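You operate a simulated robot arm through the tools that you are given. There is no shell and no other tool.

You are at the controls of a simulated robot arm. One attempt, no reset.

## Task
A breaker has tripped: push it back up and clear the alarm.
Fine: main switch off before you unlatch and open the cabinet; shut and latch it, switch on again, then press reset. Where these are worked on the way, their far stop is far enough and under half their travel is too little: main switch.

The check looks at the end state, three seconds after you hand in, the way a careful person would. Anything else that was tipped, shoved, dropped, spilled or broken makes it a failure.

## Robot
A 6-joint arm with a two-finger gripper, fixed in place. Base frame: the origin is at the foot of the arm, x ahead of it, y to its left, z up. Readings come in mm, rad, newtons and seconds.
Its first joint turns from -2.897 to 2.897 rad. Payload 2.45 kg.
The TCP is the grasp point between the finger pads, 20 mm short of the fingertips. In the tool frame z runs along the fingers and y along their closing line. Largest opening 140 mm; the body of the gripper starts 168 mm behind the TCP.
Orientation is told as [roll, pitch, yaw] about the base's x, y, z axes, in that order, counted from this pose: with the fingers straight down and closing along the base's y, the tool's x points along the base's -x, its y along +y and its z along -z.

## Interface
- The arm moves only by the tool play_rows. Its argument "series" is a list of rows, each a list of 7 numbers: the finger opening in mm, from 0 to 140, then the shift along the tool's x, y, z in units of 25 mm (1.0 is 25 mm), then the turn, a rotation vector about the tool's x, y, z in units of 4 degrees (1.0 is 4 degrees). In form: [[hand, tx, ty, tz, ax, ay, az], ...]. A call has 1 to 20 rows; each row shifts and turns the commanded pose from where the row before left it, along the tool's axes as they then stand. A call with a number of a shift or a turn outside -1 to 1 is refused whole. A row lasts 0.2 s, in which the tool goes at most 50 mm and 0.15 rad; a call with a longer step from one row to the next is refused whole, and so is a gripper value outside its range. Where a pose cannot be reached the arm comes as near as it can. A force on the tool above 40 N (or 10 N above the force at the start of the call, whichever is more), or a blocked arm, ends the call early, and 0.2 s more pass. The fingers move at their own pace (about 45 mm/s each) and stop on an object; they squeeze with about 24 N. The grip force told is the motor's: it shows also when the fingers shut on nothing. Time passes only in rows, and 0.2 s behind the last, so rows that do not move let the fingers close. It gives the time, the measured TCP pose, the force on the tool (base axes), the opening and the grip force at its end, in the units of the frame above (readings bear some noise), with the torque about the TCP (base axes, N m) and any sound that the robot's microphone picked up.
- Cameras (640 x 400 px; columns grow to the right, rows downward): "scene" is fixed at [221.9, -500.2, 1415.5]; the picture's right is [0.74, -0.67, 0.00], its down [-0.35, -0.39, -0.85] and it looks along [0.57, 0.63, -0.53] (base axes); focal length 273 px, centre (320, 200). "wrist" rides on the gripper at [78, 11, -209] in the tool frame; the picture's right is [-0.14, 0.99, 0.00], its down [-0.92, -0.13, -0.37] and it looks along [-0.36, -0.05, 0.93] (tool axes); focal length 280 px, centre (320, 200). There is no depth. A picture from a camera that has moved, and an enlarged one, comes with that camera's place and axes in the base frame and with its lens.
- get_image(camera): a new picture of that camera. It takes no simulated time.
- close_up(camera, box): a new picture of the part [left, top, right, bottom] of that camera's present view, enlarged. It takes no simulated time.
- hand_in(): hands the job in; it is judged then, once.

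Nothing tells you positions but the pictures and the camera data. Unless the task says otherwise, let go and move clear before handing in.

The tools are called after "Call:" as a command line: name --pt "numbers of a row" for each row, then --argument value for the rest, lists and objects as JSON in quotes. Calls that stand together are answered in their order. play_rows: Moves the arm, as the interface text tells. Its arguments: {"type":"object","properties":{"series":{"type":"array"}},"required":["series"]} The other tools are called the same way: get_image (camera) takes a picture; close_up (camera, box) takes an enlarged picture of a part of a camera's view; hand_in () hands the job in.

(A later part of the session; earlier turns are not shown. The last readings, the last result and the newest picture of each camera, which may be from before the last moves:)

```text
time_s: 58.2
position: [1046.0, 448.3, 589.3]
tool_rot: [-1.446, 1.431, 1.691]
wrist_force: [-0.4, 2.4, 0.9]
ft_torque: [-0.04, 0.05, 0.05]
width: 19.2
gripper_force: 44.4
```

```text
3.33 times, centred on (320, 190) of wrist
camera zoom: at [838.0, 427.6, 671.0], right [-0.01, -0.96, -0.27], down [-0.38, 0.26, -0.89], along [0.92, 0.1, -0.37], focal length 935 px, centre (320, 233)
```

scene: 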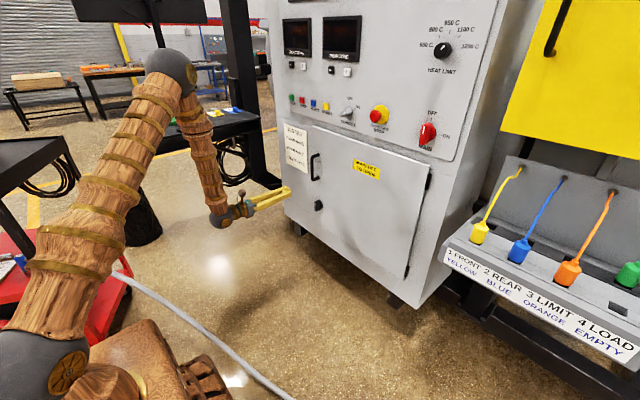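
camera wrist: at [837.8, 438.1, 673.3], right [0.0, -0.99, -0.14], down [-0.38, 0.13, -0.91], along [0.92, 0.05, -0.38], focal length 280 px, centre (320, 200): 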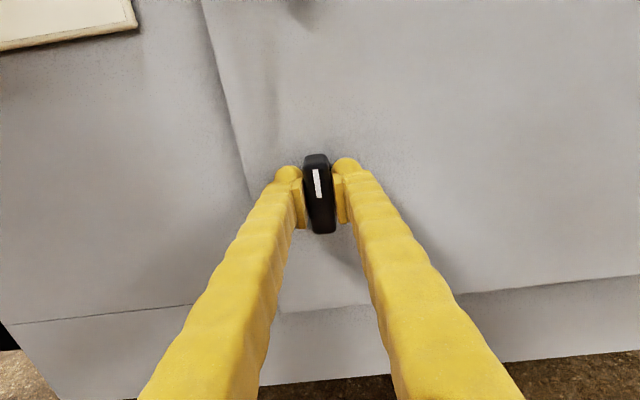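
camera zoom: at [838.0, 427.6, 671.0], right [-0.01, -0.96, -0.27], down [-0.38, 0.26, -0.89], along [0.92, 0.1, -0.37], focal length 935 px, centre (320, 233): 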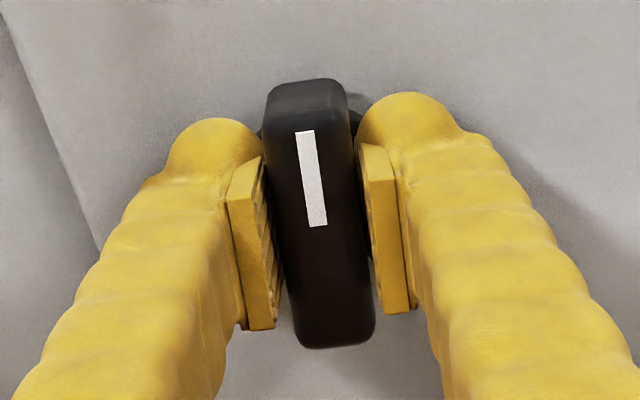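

It gives with very little torque. I'll continue clockwise and check whether the knob is following.

Call:
play_rows --pt "0 0 0 0 0 0 1" --pt "0 0 0 0 0 0 1" --pt "0 0 0 0 0 0 1" --pt "0 0 0 0 0 0 1" --pt "0 0 0 0 0 0 1"

Call:
close_up --camera "wrist" --box '[260, 130, 380, 250]'

Call:
close_up --camera "scene" --box '[290, 180, 350, 220]'

```text
time_s: 59.4
position: [1045.8, 449.1, 591.1]
tool_rot: [-1.531, 1.08, 1.602]
wrist_force: [-0.3, -2.8, -2.7]
ft_torque: [-0.01, 0.15, 0.06]
width: 19.0
gripper_force: 43.4
```

```text
3.33 times, centred on (320, 190) of wrist
camera zoom: at [837.3, 402.7, 659.0], right [-0.01, -0.81, -0.59], down [-0.38, 0.55, -0.75], along [0.92, 0.21, -0.31], focal length 935 px, centre (320, 233)
```

zoom: 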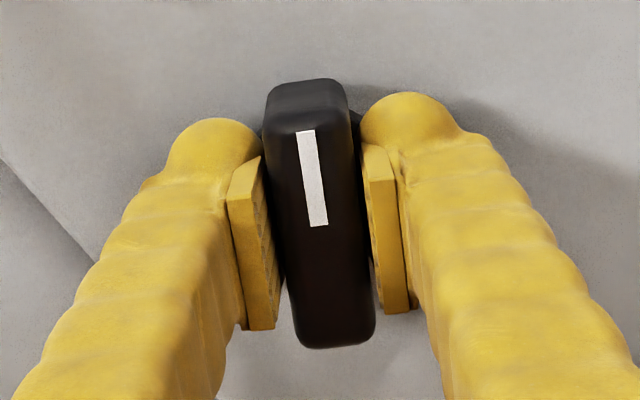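

```text
10.00 times, centred on (320, 200) of scene
camera zoom: at [221.9, -500.2, 1415.5], right [0.74, -0.67, 0.0], down [-0.35, -0.39, -0.85], along [0.57, 0.63, -0.53], focal length 2727 px, centre (320, 200)
```

zoom: 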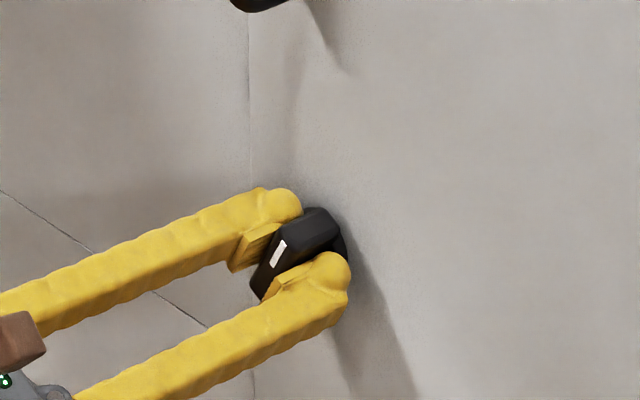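

The knob follows clockwise. I'll keep turning toward its stop at about 90°.

Call:
play_rows --pt "0 0 0 0 0 0 1" --pt "0 0 0 0 0 0 1" --pt "0 0 0 0 0 0 1" --pt "0 0 0 0 0 0 1" --pt "0 0 0 0 0 0 1" --pt "0 0 0 0 0 0 1" --pt "0 0 0 0 0 0 1" --pt "0 0 0 0 0 0 1" --pt "0 0 0 0 0 0 1" --pt "0 0 0 0 0 0 1" --pt "0 0 0 0 0 0 1" --pt "0 0 0 0 0 0 1"

Call:
close_up --camera "scene" --box '[290, 180, 350, 220]'

```text
time_s: 62.0
position: [1045.7, 448.9, 590.0]
tool_rot: [-1.551, 0.241, 1.572]
wrist_force: [1.9, -29.6, -15.5]
ft_torque: [0.02, 0.14, -0.21]
width: 18.9
gripper_force: 44.5
```

```text
10.00 times, centred on (320, 200) of scene
camera zoom: at [221.9, -500.2, 1415.5], right [0.74, -0.67, 0.0], down [-0.35, -0.39, -0.85], along [0.57, 0.63, -0.53], focal length 2727 px, centre (320, 200)
```

zoom: 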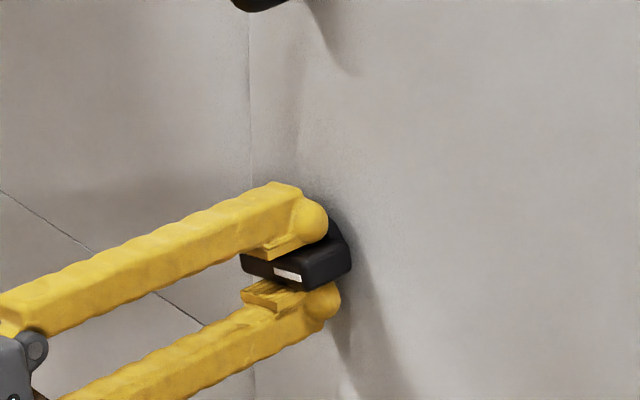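

Call:
play_rows --pt "0 0.06 0.04 0 0 0 0.5" --pt "0 0.04 0.02 0 0 0 0.5" --pt "0 0 0 0 0 0 0.5" --pt "0 0 0 0 0 0 0.5" --pt "0 0 0 0 0 0 0.5" --pt "0 0 0 0 0 0 0.5"

Call:
close_up --camera "scene" --box '[290, 180, 350, 220]'

Call:
close_up --camera "wrist" --box '[260, 130, 380, 250]'

```text
time_s: 63.4
position: [1047.3, 447.8, 590.0]
tool_rot: [-1.553, 0.033, 1.572]
wrist_force: [-7.4, 10.4, -9.3]
ft_torque: [-1.44, 0.08, 0.24]
width: 21.7
gripper_force: 45.3
```

```text
10.00 times, centred on (320, 200) of scene
camera zoom: at [221.9, -500.2, 1415.5], right [0.74, -0.67, 0.0], down [-0.35, -0.39, -0.85], along [0.57, 0.63, -0.53], focal length 2727 px, centre (320, 200)
```

zoom: 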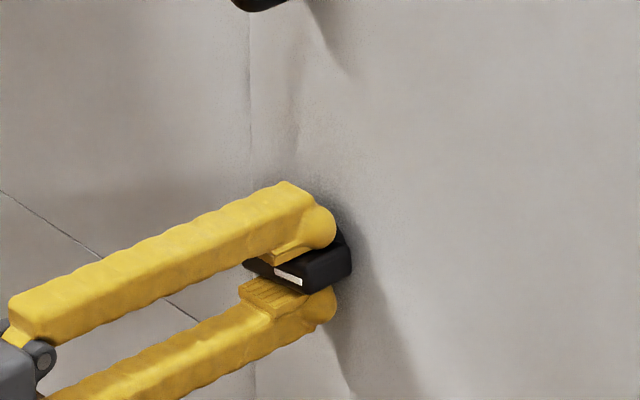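

```text
3.33 times, centred on (320, 190) of wrist
camera zoom: at [836.5, 369.2, 586.4], right [-0.02, 0.1, -0.99], down [-0.37, 0.92, 0.1], along [0.93, 0.37, 0.02], focal length 935 px, centre (320, 233)
```

zoom: 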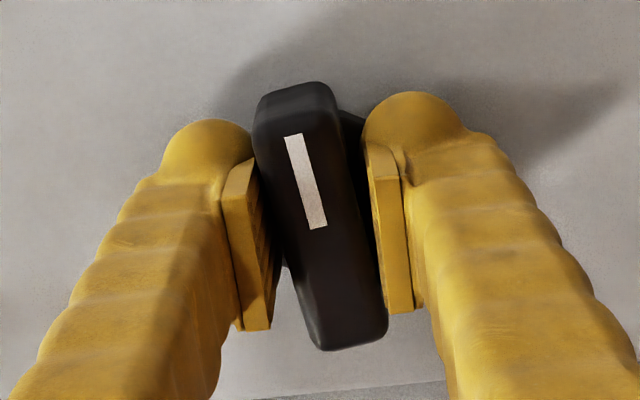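

The torque and the widening jaws show the latch has reached its stop (pointer to the right). I'll ease off, release, back out, and roll back so the fingers can grasp the vertical handle.

Call:
play_rows --pt "0 0 0 0 0 0 -1" --pt "60 0 0 0 0 0 0" --pt "60 0 0 0 0 0 0" --pt "60 0 0 0 0 0 0" --pt "60 0 0 -1 0 0 0" --pt "60 0 0 -1 0 0 0" --pt "60 0 0 -1 0 0 0" --pt "60 0 0 -1 0 0 0" --pt "60 0 0 0 0 0 -1" --pt "60 0 0 0 0 0 -1" --pt "60 0 0 0 0 0 -1" --pt "60 0 0 0 0 0 -1" --pt "60 0 0 0 0 0 -1" --pt "60 0 0 0 0 0 -1" --pt "60 0 0 0 0 0 -1" --pt "60 0 0 0 0 0 -1" --pt "60 0 0 0 0 0 -1" --pt "60 0 0 0 0 0 -1" --pt "60 0 0 0 0 0 -1" --pt "60 0 0 0 0 0 -1"

Call:
close_up --camera "scene" --box '[290, 180, 350, 220]'

```text
time_s: 67.6
position: [946.2, 446.7, 591.8]
tool_rot: [-1.541, 0.943, 1.593]
wrist_force: [0.0, 0.5, 0.4]
ft_torque: [0.02, -0.02, 0.01]
width: 60.1
gripper_force: 0.1
```

```text
10.00 times, centred on (320, 200) of scene
camera zoom: at [221.9, -500.2, 1415.5], right [0.74, -0.67, 0.0], down [-0.35, -0.39, -0.85], along [0.57, 0.63, -0.53], focal length 2727 px, centre (320, 200)
```

zoom: 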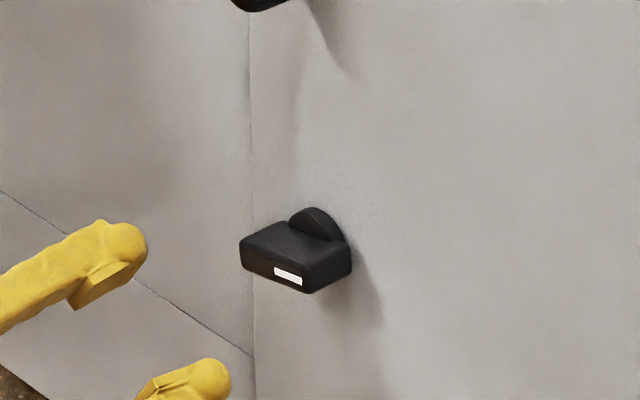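

The latch is turned horizontal. I'll complete the roll and rise to the middle of the handle.

Call:
play_rows --pt "60 0 0 0 0 0 -1" --pt "60 0 0 0 0 0 -1" --pt "60 0 0 0 0 0 -1" --pt "60 0 0 0 0 0 -1" --pt "60 0 0 0 0 0 -1" --pt "60 0 0 0 0 0 -1" --pt "60 0 0 0 0 0 -1" --pt "60 0 0 0 0 0 -1" --pt "60 0 0 0 0 0 -1" --pt "60 1 -0.07 0 0 0 0" --pt "60 1 -0.07 0 0 0 0" --pt "60 1 -0.07 0 0 0 0" --pt "60 1 -0.07 0 0 0 0" --pt "60 1 -0.07 0 0 0 0" --pt "60 1 -0.07 0 0 0 0" --pt "60 1 -0.07 0 0 0 0" --pt "60 1 -0.07 0 0 0 0" --pt "60 1 -0.07 0 0 0 0"

Call:
get_image --camera "wrist"

Call:
close_up --camera "scene" --box '[270, 130, 370, 200]'

```text
time_s: 71.4
position: [948.4, 464.0, 817.3]
tool_rot: [-0.005, 1.552, 3.133]
wrist_force: [-0.6, 0.1, -0.3]
ft_torque: [-0.02, -0.01, 0.03]
width: 60.2
gripper_force: 0.1
```

```text
taken
camera wrist: at [740.5, 452.2, 898.8], right [0.0, -0.99, -0.14], down [-0.38, 0.13, -0.91], along [0.92, 0.05, -0.38], focal length 280 px, centre (320, 200)
```

wrist: 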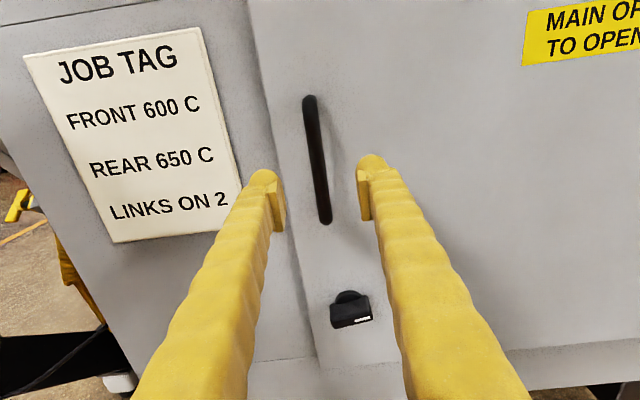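

```text
5.71 times, centred on (320, 165) of scene
camera zoom: at [221.9, -500.2, 1415.5], right [0.74, -0.67, 0.0], down [-0.35, -0.39, -0.85], along [0.57, 0.63, -0.53], focal length 1558 px, centre (320, 400)
```

zoom: 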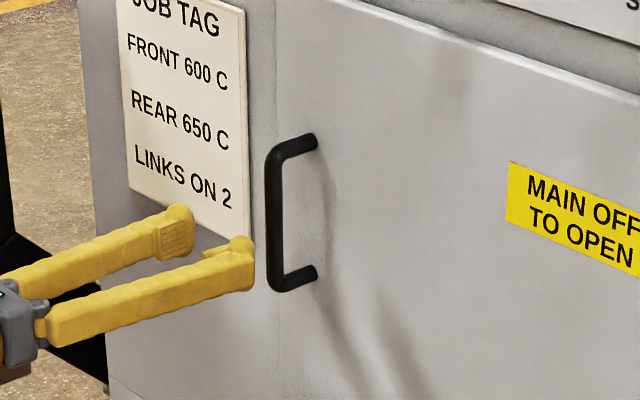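

The handle lies between the open fingers. I'll advance and grasp it at mid-height.

Call:
play_rows --pt "60 0 0 0.97 0 0 0" --pt "60 0 0 0.97 0 0 0" --pt "60 0 0 0.97 0 0 0" --pt "60 0 0 0.97 0 0 0" --pt "0 0 0 0 0 0 0" --pt "0 0 0 0 0 0 0" --pt "0 0 0 0 0 0 0" --pt "0 0 0 0 0 0 0"

Call:
close_up --camera "scene" --box '[270, 130, 370, 200]'

Call:
get_image --camera "wrist"

```text
time_s: 73.2
position: [1044.8, 464.8, 814.4]
tool_rot: [-0.009, 1.553, 3.135]
wrist_force: [-2.7, 31.9, -2.7]
ft_torque: [-0.03, 0.03, -0.49]
width: 10.3
gripper_force: 30.1
```

```text
5.71 times, centred on (320, 165) of scene
camera zoom: at [221.9, -500.2, 1415.5], right [0.74, -0.67, 0.0], down [-0.35, -0.39, -0.85], along [0.57, 0.63, -0.53], focal length 1558 px, centre (320, 400)
```

zoom: 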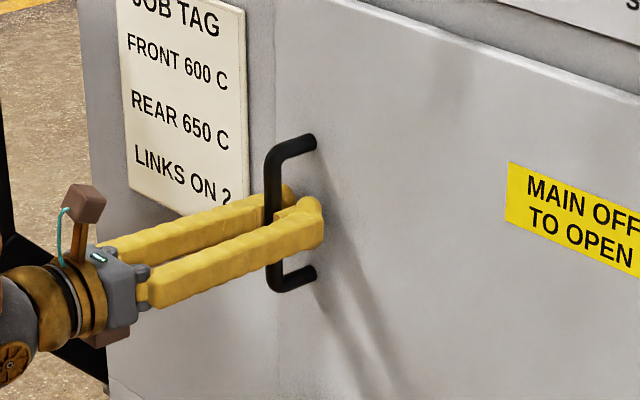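

```text
taken
camera wrist: at [837.3, 452.6, 896.0], right [0.0, -0.99, -0.14], down [-0.38, 0.13, -0.91], along [0.92, 0.05, -0.38], focal length 280 px, centre (320, 200)
```

wrist: 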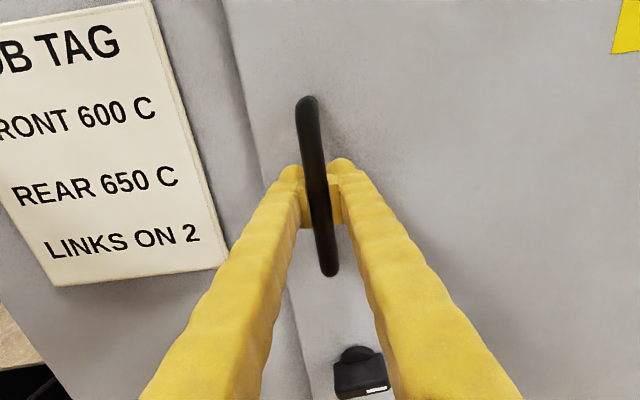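

Handle gripped (10 mm bar). I'll centre the grip to relieve the side load and give a small outward tug.

Call:
play_rows --pt "0 0 -0.06 0 0 0 0" --pt "0 0 -0.06 0 0 0 0" --pt "0 0 0 -0.3 0 0 0" --pt "0 0 0.02 -0.3 0 0 0" --pt "0 0 0.03 -0.4 0 0 0"

Call:
close_up --camera "scene" --box '[270, 130, 370, 200]'

```text
time_s: 74.4
position: [1021.3, 461.2, 814.6]
tool_rot: [-0.01, 1.552, 3.129]
wrist_force: [1.9, -9.8, -20.5]
ft_torque: [-0.06, 0.42, 0.13]
width: 10.1
gripper_force: 37.4
```

```text
5.71 times, centred on (320, 165) of scene
camera zoom: at [221.9, -500.2, 1415.5], right [0.74, -0.67, 0.0], down [-0.35, -0.39, -0.85], along [0.57, 0.63, -0.53], focal length 1558 px, centre (320, 400)
```

zoom: 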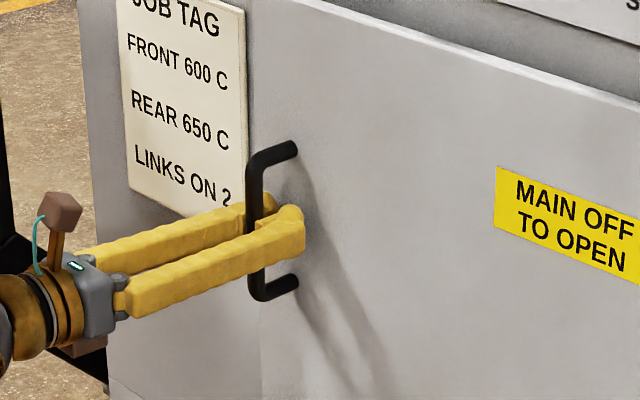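

The door is coming open. I'll keep pulling along its arc about the hinge, yawing the hand slightly with it.

Call:
play_rows --pt "0 -0.04 0.07 -0.5 0.15 0 0" --pt "0 -0.02 0.07 -0.5 0.15 0 0" --pt "0 -0.01 0.08 -0.5 0.15 0 0" --pt "0 -0.01 0.08 -0.5 0.15 0 0" --pt "0 -0.01 0.09 -0.5 0.15 0 0" --pt "0 -0.01 0.09 -0.5 0.15 0 0" --pt "0 -0.01 0.1 -0.5 0.15 0 0" --pt "0 -0.01 0.1 -0.5 0.15 0 0"

Call:
get_image --camera "scene"

Call:
get_image --camera "wrist"

```text
time_s: 75.1
position: [991.0, 458.3, 815.1]
tool_rot: [-0.053, 1.556, 3.107]
wrist_force: [0.3, -2.9, -0.3]
ft_torque: [-0.19, 0.05, 0.06]
width: 9.9
gripper_force: 37.8
stopped in row 3: the force on the tool passed its limit at 42 N (the readings are from after the stop); the commanded pose is now the measured one
```

```text
taken
```

scene: 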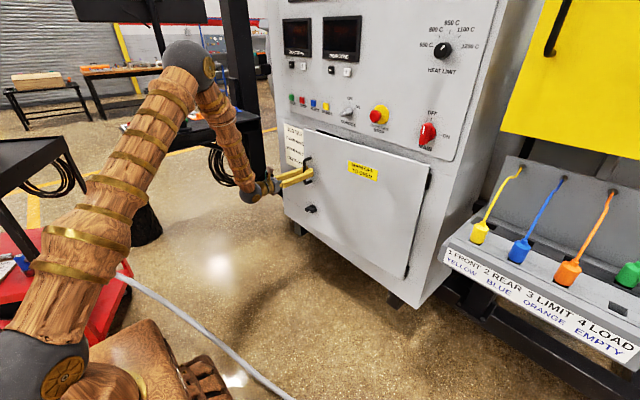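

```text
taken
camera wrist: at [784.0, 442.1, 896.4], right [0.02, -0.99, -0.14], down [-0.39, 0.12, -0.91], along [0.92, 0.07, -0.38], focal length 280 px, centre (320, 200)
```

wrist: 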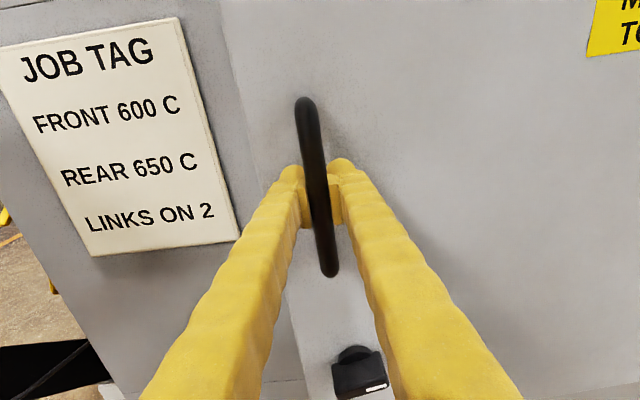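

Call:
play_rows --pt "0 0 0.04 -0.25 0.1 0 0" --pt "0 0 0.05 -0.3 0.1 0 0" --pt "0 0 0.055 -0.3 0.1 0 0" --pt "0 0 0.06 -0.3 0.1 0 0"

```text
time_s: 76.1
position: [964.0, 452.1, 814.4]
tool_rot: [-0.058, 1.552, 3.132]
wrist_force: [-1.0, 9.2, -13.5]
ft_torque: [-0.26, 0.11, -0.11]
width: 9.9
gripper_force: 37.0
```

Call:
play_rows --pt "0 -0.03 0.02 -0.35 0.1 0 0" --pt "0 -0.01 0.06 -0.35 0.1 0 0" --pt "0 -0.01 0.065 -0.35 0.1 0 0" --pt "0 -0.01 0.07 -0.35 0.1 0 0" --pt "0 -0.01 0.072 -0.35 0.1 0 0" --pt "0 -0.01 0.075 -0.35 0.1 0 0" --pt "0 -0.01 0.08 -0.35 0.1 0 0" --pt "0 -0.01 0.085 -0.35 0.1 0 0"

```text
time_s: 77.9
position: [893.8, 432.4, 814.1]
tool_rot: [-0.131, 1.552, 3.113]
wrist_force: [11.7, -31.6, -7.2]
ft_torque: [-0.4, -0.19, 0.55]
width: 9.9
gripper_force: 37.3
```

Call:
play_rows --pt "0 -0.01 0.08 -0.05 0 0 0" --pt "0 -0.01 0.095 -0.35 0.1 0 0" --pt "0 -0.01 0.095 -0.35 0.1 0 0" --pt "0 -0.01 0.1 -0.35 0.1 0 0" --pt "0 -0.01 0.1 -0.35 0.1 0 0" --pt "0 -0.01 0.105 -0.35 0.1 0 0" --pt "0 -0.01 0.105 -0.35 0.1 0 0" --pt "0 -0.01 0.11 -0.35 0.1 0 0"

Call:
get_image --camera "scene"

Call:
get_image --camera "wrist"

```text
time_s: 79.7
position: [833.3, 406.5, 814.0]
tool_rot: [-0.213, 1.553, 3.081]
wrist_force: [-1.2, 3.4, 20.5]
ft_torque: [-0.66, 0.56, -0.07]
width: 10.3
gripper_force: 37.0
```

```text
taken
```

scene: 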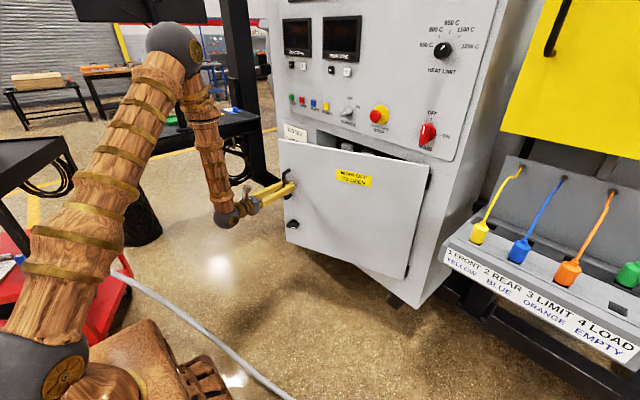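

```text
taken
camera wrist: at [629.6, 363.2, 896.2], right [0.15, -0.98, -0.14], down [-0.4, 0.07, -0.91], along [0.9, 0.19, -0.38], focal length 280 px, centre (320, 200)
```

wrist: 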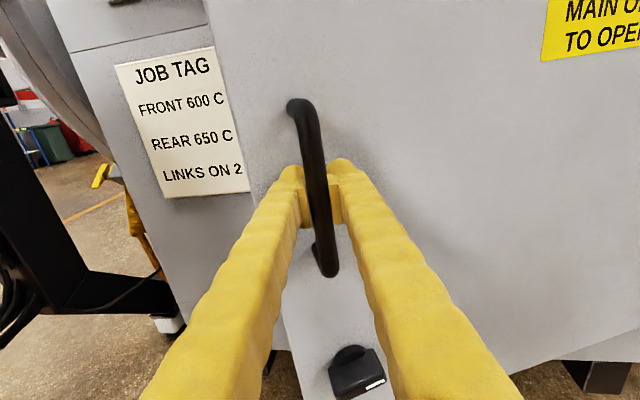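

The door is open about 22°. I'll keep pulling along the arc to about 35°.

Call:
play_rows --pt "0 0.02 0.11 -0.33 0.06 0 0" --pt "0 0 0.112 -0.332 0.06 0 0" --pt "0 -0.005 0.115 -0.332 0.06 0 0" --pt "0 -0.005 0.12 -0.33 0.06 0 0" --pt "0 -0.005 0.124 -0.33 0.06 0 0" --pt "0 -0.005 0.128 -0.328 0.06 0 0" --pt "0 -0.005 0.132 -0.326 0.06 0 0" --pt "0 -0.005 0.136 -0.325 0.06 0 0"

```text
time_s: 81.5
position: [774.1, 371.0, 813.7]
tool_rot: [-0.157, 1.552, -3.113]
wrist_force: [-18.6, 28.9, -15.5]
ft_torque: [-0.62, -0.33, -0.51]
width: 9.8
gripper_force: 37.0
```

Call:
play_rows --pt "0 -0.02 -0.11 -0.045 0 0 0" --pt "0 -0.005 0.13 -0.325 0.06 0 0" --pt "0 -0.005 0.134 -0.323 0.06 0 0" --pt "0 -0.005 0.138 -0.322 0.06 0 0" --pt "0 -0.005 0.142 -0.32 0.06 0 0" --pt "0 -0.005 0.146 -0.319 0.06 0 0" --pt "0 -0.005 0.15 -0.317 0.06 0 0" --pt "0 -0.005 0.153 -0.315 0.06 0 0" --pt "0 -0.005 0.156 -0.314 0.06 0 0"

Call:
get_image --camera "scene"

```text
time_s: 82.7
position: [745.1, 351.7, 814.5]
tool_rot: [-0.19, 1.553, -3.135]
wrist_force: [2.8, -3.4, -2.9]
ft_torque: [-0.69, 0.06, 0.05]
width: 9.8
gripper_force: 37.6
stopped in row 6: the force on the tool passed its limit at 50 N (the readings are from after the stop); the commanded pose is now the measured one
```

```text
taken
```

scene: 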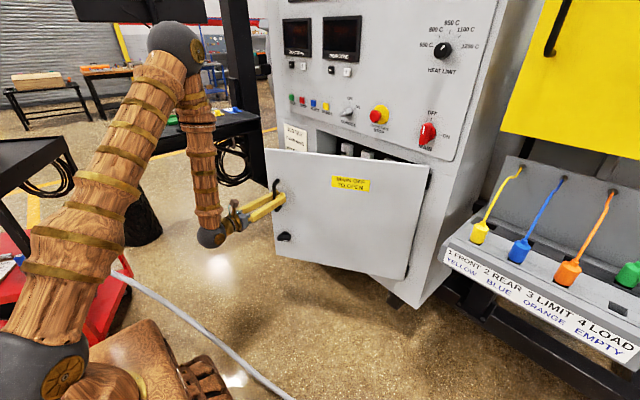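

A circle fit puts the hinge near (1087, −100) with grip radius 567. I'll continue pulling on that refined arc.

Call:
play_rows --pt "0 0 0.143 -0.305 0.05 0 0" --pt "0 0 0.147 -0.303 0.05 0 0" --pt "0 0 0.151 -0.301 0.05 0 0" --pt "0 -0.005 0.155 -0.298 0.05 0 0" --pt "0 -0.005 0.16 -0.296 0.05 0 0" --pt "0 -0.005 0.165 -0.293 0.05 0 0" --pt "0 -0.005 0.169 -0.29 0.05 0 0" --pt "0 -0.005 0.173 -0.288 0.05 0 0"

Call:
get_image --camera "wrist"

Call:
get_image --camera "scene"

```text
time_s: 84.5
position: [713.4, 324.6, 810.6]
tool_rot: [-0.304, 1.555, 3.065]
wrist_force: [-1.7, 2.9, 2.7]
ft_torque: [-0.73, -0.14, -0.04]
width: 9.7
gripper_force: 37.0
out of reach, approached as far as the arm can: row 6, 7, 8
stopped in row 8: the force on the tool passed its limit at 41 N (the readings are from after the stop); the commanded pose is now the measured one
```

```text
taken
camera wrist: at [512.3, 266.2, 891.5], right [0.22, -0.97, -0.14], down [-0.4, 0.04, -0.91], along [0.89, 0.26, -0.38], focal length 280 px, centre (320, 200)
```

wrist: 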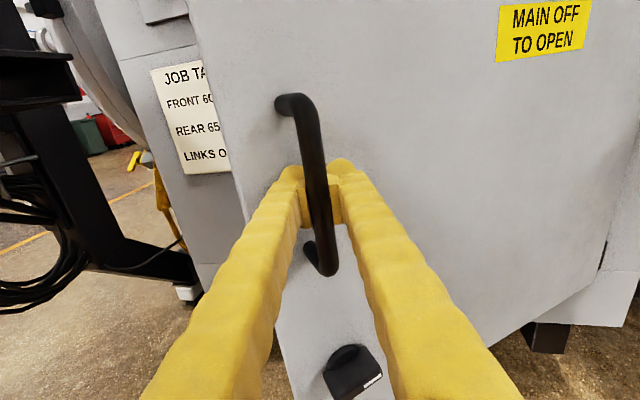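

```text
taken
```

scene: 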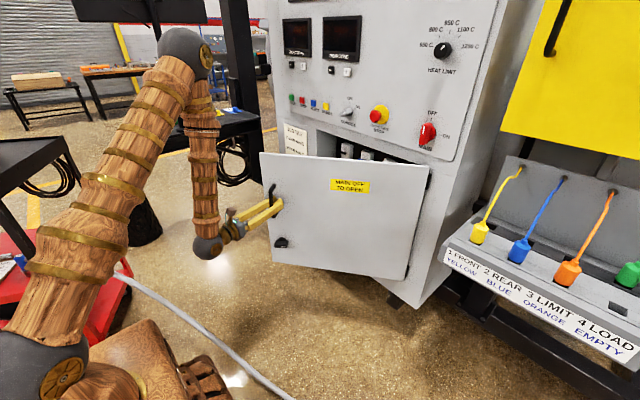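

The arm has hit its inner reach limit with the door about 37° open. I'll release the handle and lift the open fingers straight up past the handle's top, then clear away.

Call:
play_rows --pt "80 0 0 0 0 0 0" --pt "80 0 0 0 0 0 0" --pt "80 0 0 0 0 0 0" --pt "80 0 0 0 0 0 0" --pt "80 0.5 0 0 0 0 0" --pt "80 0.5 0 0 0 0 0" --pt "80 1 0 0 0 0 0" --pt "80 1 0 0 0 0 0" --pt "80 1 0 0 0 0 0" --pt "80 1 0 0 0 0 0"

Call:
get_image --camera "wrist"

Call:
get_image --camera "scene"

```text
time_s: 86.7
position: [725.8, 332.1, 932.4]
tool_rot: [-0.291, 1.554, 3.075]
wrist_force: [-0.6, 0.4, 0.3]
ft_torque: [0.03, 0.0, 0.03]
width: 80.0
gripper_force: 0.0
out of reach, approached as far as the arm can: row 5, 7, 8
```

```text
taken
camera wrist: at [526.5, 273.8, 1014.2], right [0.22, -0.97, -0.14], down [-0.4, 0.04, -0.91], along [0.89, 0.26, -0.38], focal length 280 px, centre (320, 200)
```

wrist: 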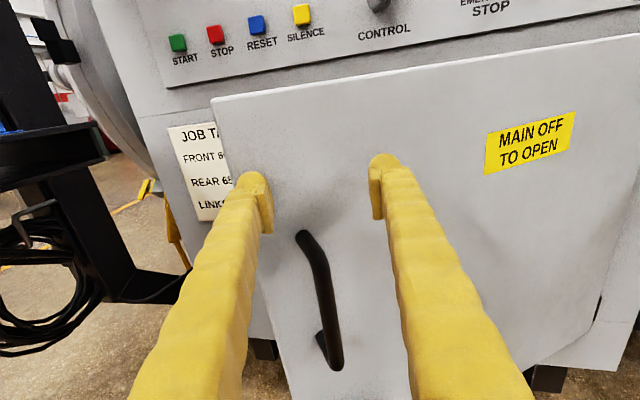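

```text
taken
```

scene: 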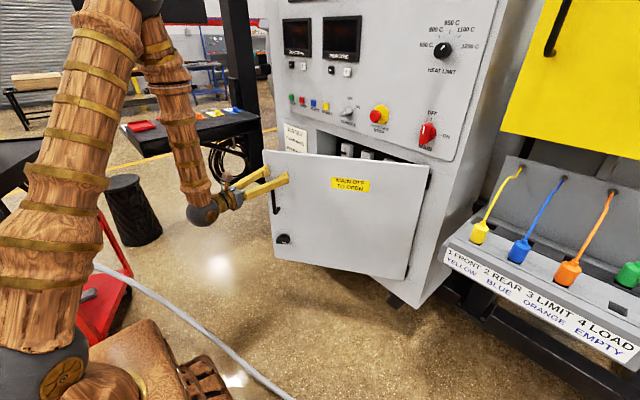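

The door stays open. I'll rise above the door top, then move left of its free edge (keeping clear of the tray) to look inside.

Call:
play_rows --pt "80 1 0 0 0 0 0" --pt "60 1 0 0 0 0 0" --pt "30 1 0 0 0 0 0" --pt "0 1 0 0 0 0 0" --pt "0 1 0 0 0 0 0" --pt "0 1 0 0 0 0 0" --pt "0 0 -1 0 -1 0 0" --pt "0 0 -1 0 -1 0 0" --pt "0 0 -1 0 -1 0 0" --pt "0 0 -1 0 -1 0 0" --pt "0 0 -1 0 -1 0 0" --pt "0 0 -1 0 -1 0 0" --pt "0 0 -0.7 0 -1 0 0" --pt "0 0 -0.3 0 -1 0 0"

Call:
get_image --camera "wrist"

Call:
get_image --camera "scene"

```text
time_s: 89.7
position: [724.5, 503.7, 1082.2]
tool_rot: [0.248, 1.555, 3.057]
wrist_force: [0.1, 0.1, -0.4]
ft_torque: [-0.03, 0.01, 0.0]
width: 0.1
gripper_force: 23.7
```

```text
taken
camera wrist: at [524.1, 561.1, 1164.9], right [-0.33, -0.94, -0.13], down [-0.32, 0.24, -0.92], along [0.89, -0.26, -0.38], focal length 280 px, centre (320, 200)
```

wrist: 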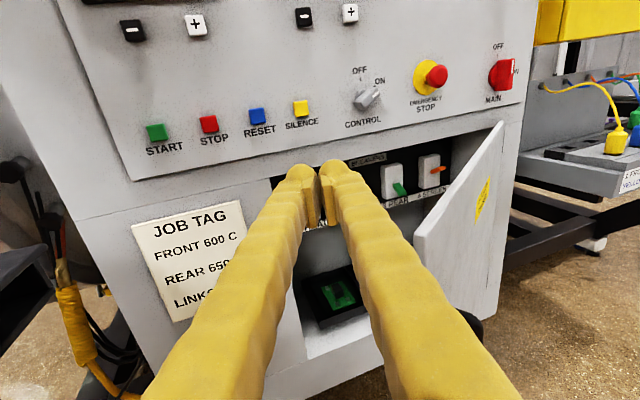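

```text
taken
```

scene: 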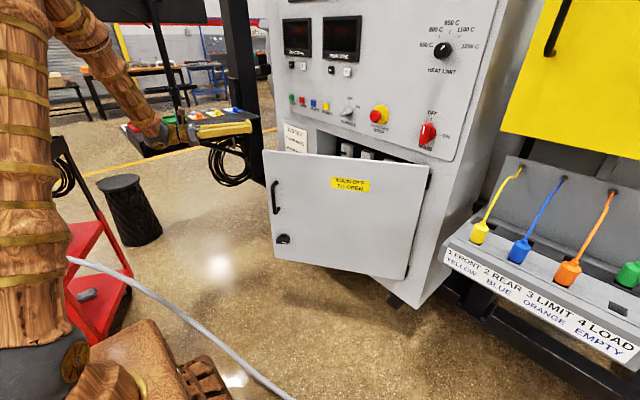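

Breakers are visible inside near the top of the opening. Let me zoom in.

Call:
close_up --camera "wrist" --box '[330, 130, 490, 230]'

Call:
close_up --camera "scene" --box '[320, 130, 440, 200]'

```text
4.00 times, centred on (410, 180) of wrist
camera zoom: at [524.1, 561.1, 1164.9], right [-0.33, -0.94, -0.13], down [-0.32, 0.24, -0.92], along [0.89, -0.26, -0.38], focal length 1122 px, centre (-40, 280)
```

zoom: 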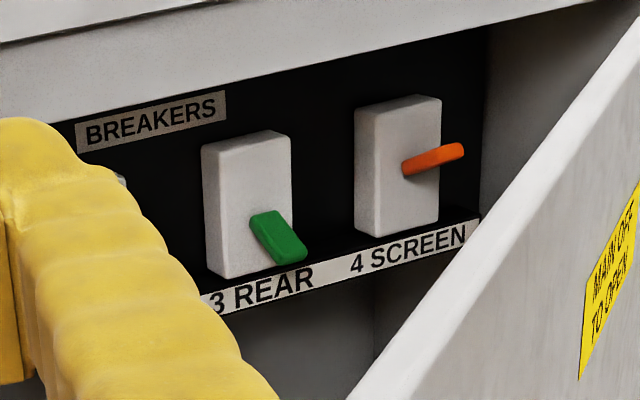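

```text
5.33 times, centred on (380, 165) of scene
camera zoom: at [221.9, -500.2, 1415.5], right [0.74, -0.67, 0.0], down [-0.35, -0.39, -0.85], along [0.57, 0.63, -0.53], focal length 1454 px, centre (0, 387)
```

zoom: 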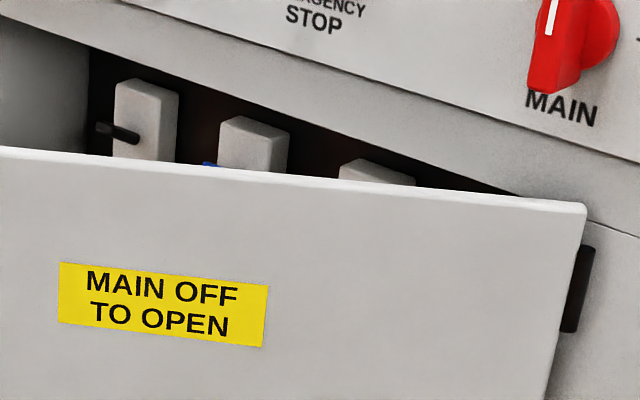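

Breaker 3 (REAR, green lever) hangs down while the others point up; its lever tip is around (1161, 117, 845). To get safely in there I want the door wider open, so I'll go behind its free edge and push it open from the inside.

Call:
play_rows --pt "0 0 0 0.6 -1 0 0" --pt "0 0 0 0.6 -1 0 0" --pt "0 0 0 0.6 -1 0 0" --pt "0 0 0 0.6 -1 0 0" --pt "0 0 0 0.7 0 0 0" --pt "0 -1 0 0 0 0 0" --pt "0 -1 0 0 0 0 0" --pt "0 -1 0 0 0 0 0" --pt "0 -1 0 0 0 0 0" --pt "0 -1 0 0 0 0 0" --pt "0 -1 0 0 0 0 0" --pt "0 -1 0 0 0 0 0"

Call:
get_image --camera "wrist"

Call:
get_image --camera "scene"

```text
time_s: 92.3
position: [789.1, 468.1, 906.9]
tool_rot: [0.507, 1.555, 3.037]
wrist_force: [-0.1, 0.6, -0.2]
ft_torque: [0.03, -0.01, -0.03]
width: 0.1
gripper_force: 24.1
```

```text
taken
camera wrist: at [613.1, 578.6, 988.1], right [-0.57, -0.81, -0.13], down [-0.24, 0.32, -0.92], along [0.78, -0.49, -0.38], focal length 280 px, centre (320, 200)
```

wrist: 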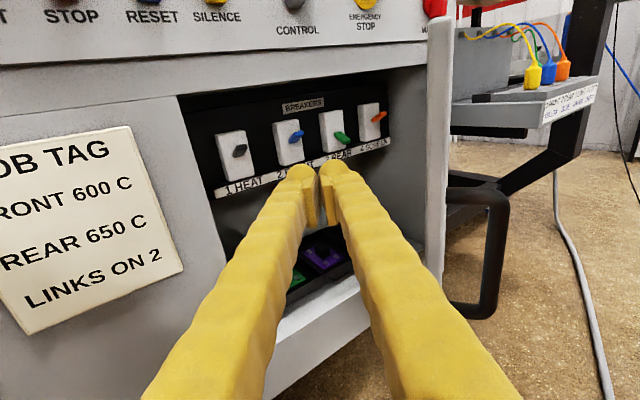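

```text
taken
```

scene: 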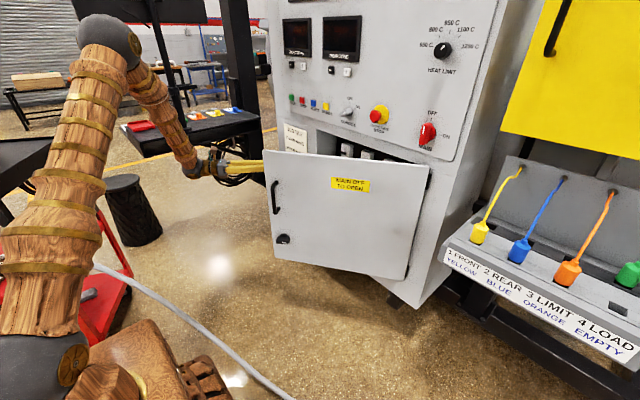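

I'm behind the door's edge and can see all four breakers. Let me zoom in for accurate location.

Call:
close_up --camera "wrist" --box '[170, 80, 430, 220]'

Call:
close_up --camera "wrist" --box '[300, 90, 400, 170]'

```text
2.46 times, centred on (300, 150) of wrist
camera zoom: at [613.1, 578.6, 988.1], right [-0.57, -0.81, -0.13], down [-0.24, 0.32, -0.92], along [0.78, -0.49, -0.38], focal length 690 px, centre (369, 323)
```

zoom: 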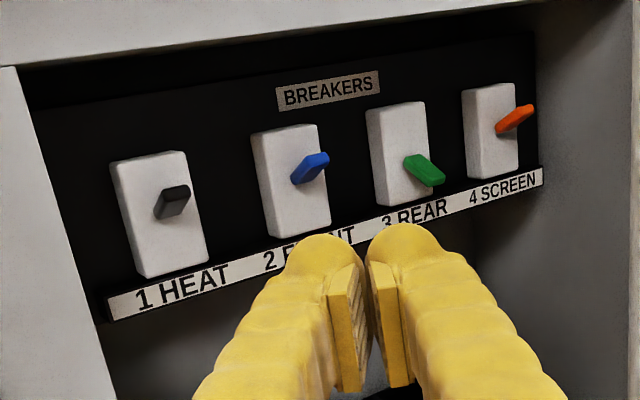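

```text
5.00 times, centred on (350, 130) of wrist
camera zoom: at [613.1, 578.6, 988.1], right [-0.57, -0.81, -0.13], down [-0.24, 0.32, -0.92], along [0.78, -0.49, -0.38], focal length 1402 px, centre (170, 550)
```

zoom: 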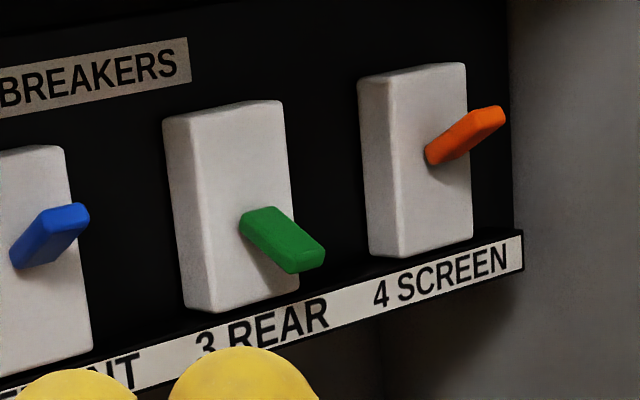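

Breaker 3's box front is at x≈1205, lever tip at (1161, 128, 846); lever 4 (up) has its tip at z≈894. Now I'll sweep right/back to push the door further open from inside.

Call:
play_rows --pt "0 0 0.48 0.11 -0.08 0 0" --pt "0 0 0.48 0.11 -0.08 0 0" --pt "0 0 0.48 0.11 -0.08 0 0" --pt "0 0 0.48 0.11 -0.08 0 0" --pt "0 0 0.48 0.11 -0.08 0 0" --pt "0 0 0.48 0.11 -0.08 0 0" --pt "0 0 0.466 0.13 -0.125 0 0" --pt "0 0 0.466 0.13 -0.125 0 0" --pt "0 0 0.466 0.13 -0.125 0 0" --pt "0 0 0.466 0.13 -0.125 0 0" --pt "0 0 0.466 0.13 -0.125 0 0" --pt "0 0 0.466 0.13 -0.125 0 0"

Call:
get_image --camera "scene"

Call:
get_image --camera "wrist"

```text
time_s: 94.9
position: [732.9, 333.8, 906.8]
tool_rot: [0.583, 1.557, 3.026]
wrist_force: [0.1, 0.0, -1.5]
ft_torque: [-0.03, -0.02, 0.01]
width: 0.1
gripper_force: 24.0
```

```text
taken
```

scene: 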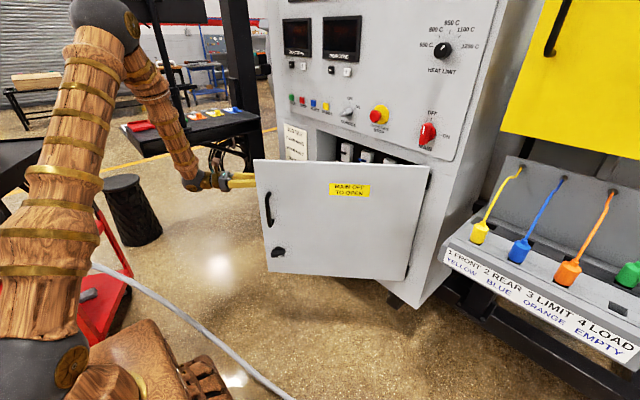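

```text
taken
camera wrist: at [567.1, 458.4, 989.1], right [-0.64, -0.76, -0.13], down [-0.21, 0.34, -0.92], along [0.74, -0.56, -0.38], focal length 280 px, centre (320, 200)
```

wrist: 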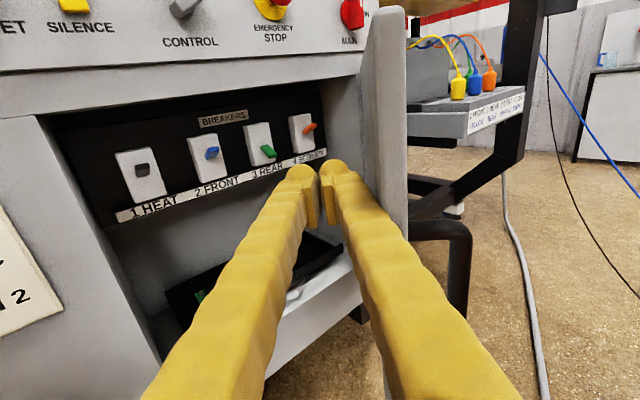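

The door yields easily. I'll continue the sweep.

Call:
play_rows --pt "0 0 0.46 -0.01 -0.19 0 0" --pt "0 0 0.46 -0.01 -0.19 0 0" --pt "0 0 0.46 -0.01 -0.19 0 0" --pt "0 0 0.46 -0.01 -0.19 0 0" --pt "0 0 0.46 -0.01 -0.19 0 0" --pt "0 0 0.46 -0.01 -0.19 0 0" --pt "0 0 0.46 -0.01 -0.19 0 0" --pt "0 0 0.46 -0.01 -0.19 0 0" --pt "0 0 0.46 -0.01 -0.19 0 0" --pt "0 0 0.47 0.11 -0.21 0 0" --pt "0 0 0.47 0.11 -0.21 0 0" --pt "0 0 0.47 0.11 -0.21 0 0" --pt "0 0 0.47 0.11 -0.21 0 0" --pt "0 0 0.47 0.11 -0.21 0 0" --pt "0 0 0.47 0.11 -0.21 0 0"

Call:
get_image --camera "scene"

Call:
get_image --camera "wrist"

```text
time_s: 98.1
position: [618.7, 199.6, 907.6]
tool_rot: [0.809, 1.557, 3.045]
wrist_force: [-0.1, -0.2, 0.1]
ft_torque: [0.0, -0.01, 0.04]
width: 0.0
gripper_force: 23.7
```

```text
taken
```

scene: 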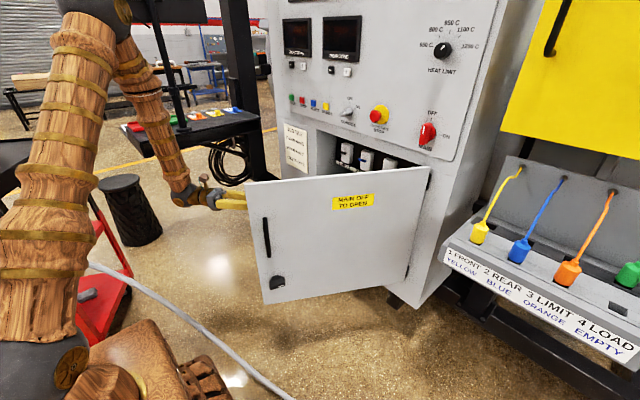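

```text
taken
camera wrist: at [482.1, 356.7, 989.5], right [-0.78, -0.61, -0.13], down [-0.14, 0.37, -0.92], along [0.61, -0.7, -0.38], focal length 280 px, centre (320, 200)
```

wrist: 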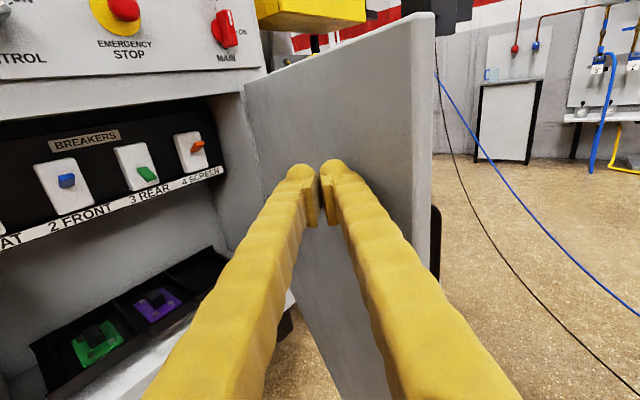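

Call:
play_rows --pt "0 0 0.4 0.22 -0.28 0 0" --pt "0 0 0.4 0.22 -0.28 0 0" --pt "0 0 0.4 0.22 -0.28 0 0" --pt "0 0 0.4 0.22 -0.28 0 0" --pt "0 0 0.4 0.22 -0.28 0 0" --pt "0 0 0.4 0.22 -0.28 0 0" --pt "0 0 0.4 0.22 -0.28 0 0" --pt "0 0 0.4 0.22 -0.28 0 0" --pt "0 0 0.28 0.39 -0.33 0 0" --pt "0 0 0.28 0.39 -0.33 0 0" --pt "0 0 0.28 0.39 -0.33 0 0" --pt "0 0 0.28 0.39 -0.33 0 0" --pt "0 0 0.28 0.39 -0.33 0 0" --pt "0 0 0.28 0.39 -0.33 0 0"

Call:
get_image --camera "scene"

Call:
get_image --camera "wrist"

```text
time_s: 101.1
position: [566.9, 47.6, 908.7]
tool_rot: [1.125, 1.555, 3.068]
wrist_force: [0.1, 0.4, 1.0]
ft_torque: [0.0, -0.02, 0.06]
width: 0.1
gripper_force: 23.7
```

```text
taken
```

scene: 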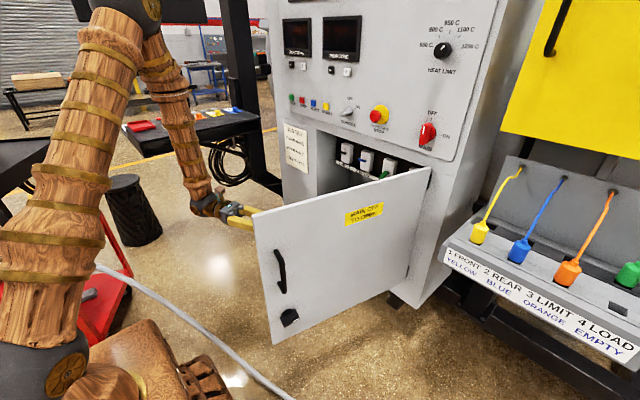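

```text
taken
camera wrist: at [481.1, 238.0, 989.6], right [-0.93, -0.36, -0.12], down [-0.03, 0.39, -0.92], along [0.38, -0.85, -0.37], focal length 280 px, centre (320, 200)
```

wrist: 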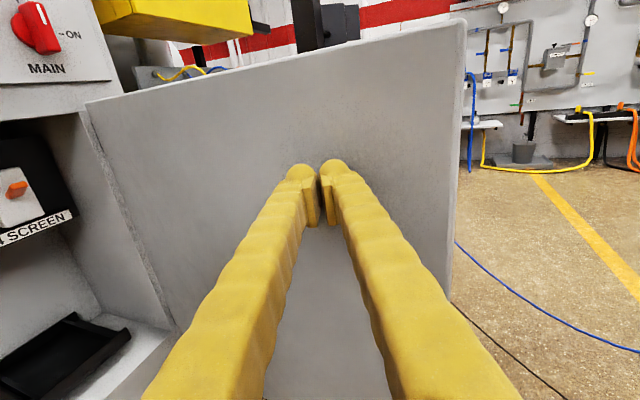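

The door is now open about 75–80°. I'll back off the door, move to the front of the opening, and turn the hand toward breaker 3.

Call:
play_rows --pt "0 0 0 -1 0 0 0" --pt "0 0 0 -1 0 0 0" --pt "0 0 0 -1 0 0 0" --pt "0 -0.3 -0.96 -0.31 0 0 0" --pt "0 -0.3 -0.96 -0.31 0 0 0" --pt "0 -0.3 -0.96 -0.31 0 0 0" --pt "0 -0.3 -0.96 -0.31 0 0 0" --pt "0 -0.3 -0.96 -0.31 0 0 0" --pt "0 -0.3 -0.96 -0.31 0 0 0" --pt "0 -0.3 -0.96 -0.31 0 0 0" --pt "0 -0.3 -0.96 -0.31 0 0 0" --pt "0 -0.3 -0.96 -0.31 0 0 0" --pt "0 -0.3 -0.96 -0.31 0 0 0" --pt "0 -0.3 -0.96 -0.31 0 0 0" --pt "0 -0.3 -0.96 -0.31 0 0 0" --pt "0 -0.3 -0.96 -0.31 0 0 0"

Call:
play_rows --pt "0 0 0 0 1 0 0" --pt "0 0 0 0 1 0 0" --pt "0 0 0 0 1 0 0" --pt "0 0 0 0 1 0 0" --pt "0 0 0 0 1 0 0" --pt "0 0 0 0 1 0 0" --pt "0 0 0 0 1 0 0" --pt "0 0 0 0 1 0 0" --pt "0 0 0 0 1 0 0" --pt "0 0 0 0 1 0 0" --pt "0 0 0 0 1 0 0" --pt "0 0 0 0 1 0 0" --pt "0 0 0 0 0.4 0 0"

Call:
get_image --camera "wrist"

Call:
get_image --camera "scene"

```text
time_s: 104.5
position: [792.3, 323.9, 810.8]
tool_rot: [1.138, 1.556, 3.079]
wrist_force: [-0.6, 0.0, 0.2]
ft_torque: [0.0, 0.02, 0.0]
width: 0.0
gripper_force: 23.8
```

```text
time_s: 107.3
position: [790.2, 324.6, 808.8]
tool_rot: [0.238, 1.555, 3.047]
wrist_force: [0.0, 0.9, 0.3]
ft_torque: [0.0, 0.03, -0.02]
width: 0.0
gripper_force: 23.6
```

```text
taken
camera wrist: at [591.3, 382.4, 891.0], right [-0.33, -0.94, -0.13], down [-0.32, 0.24, -0.92], along [0.89, -0.26, -0.38], focal length 280 px, centre (320, 200)
```

wrist: 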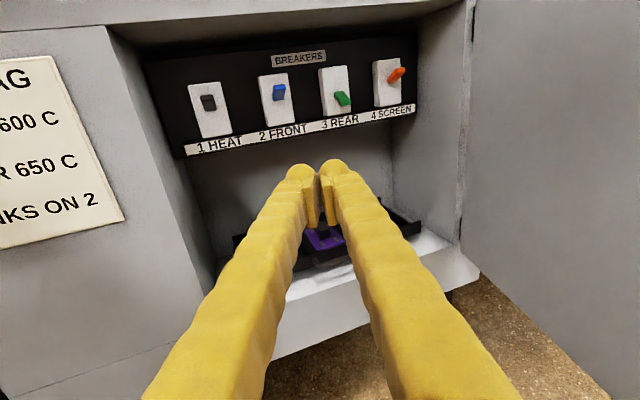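

```text
taken
```

scene: 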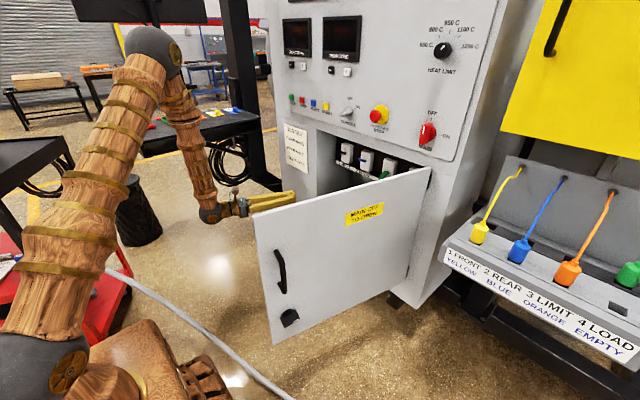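

Call:
close_up --camera "wrist" --box '[300, 55, 420, 135]'

Call:
close_up --camera "scene" --box '[330, 130, 420, 190]'

```text
5.00 times, centred on (360, 95) of wrist
camera zoom: at [591.3, 382.4, 891.0], right [-0.33, -0.94, -0.13], down [-0.32, 0.24, -0.92], along [0.89, -0.26, -0.38], focal length 1402 px, centre (120, 725)
```

zoom: 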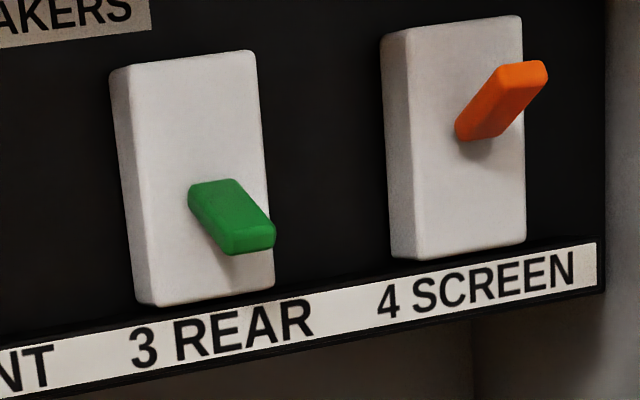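

```text
6.67 times, centred on (375, 160) of scene
camera zoom: at [221.9, -500.2, 1415.5], right [0.74, -0.67, 0.0], down [-0.35, -0.39, -0.85], along [0.57, 0.63, -0.53], focal length 1818 px, centre (-47, 467)
```

zoom: 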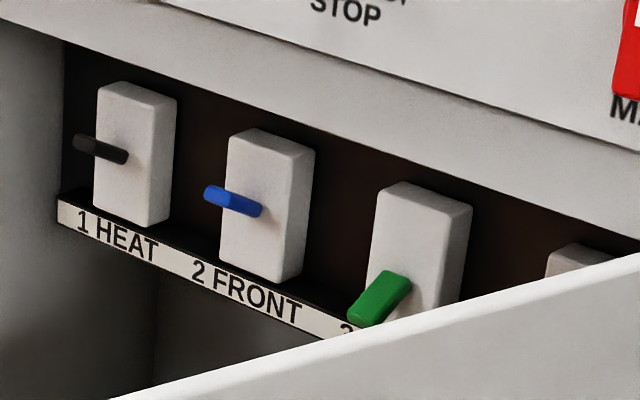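

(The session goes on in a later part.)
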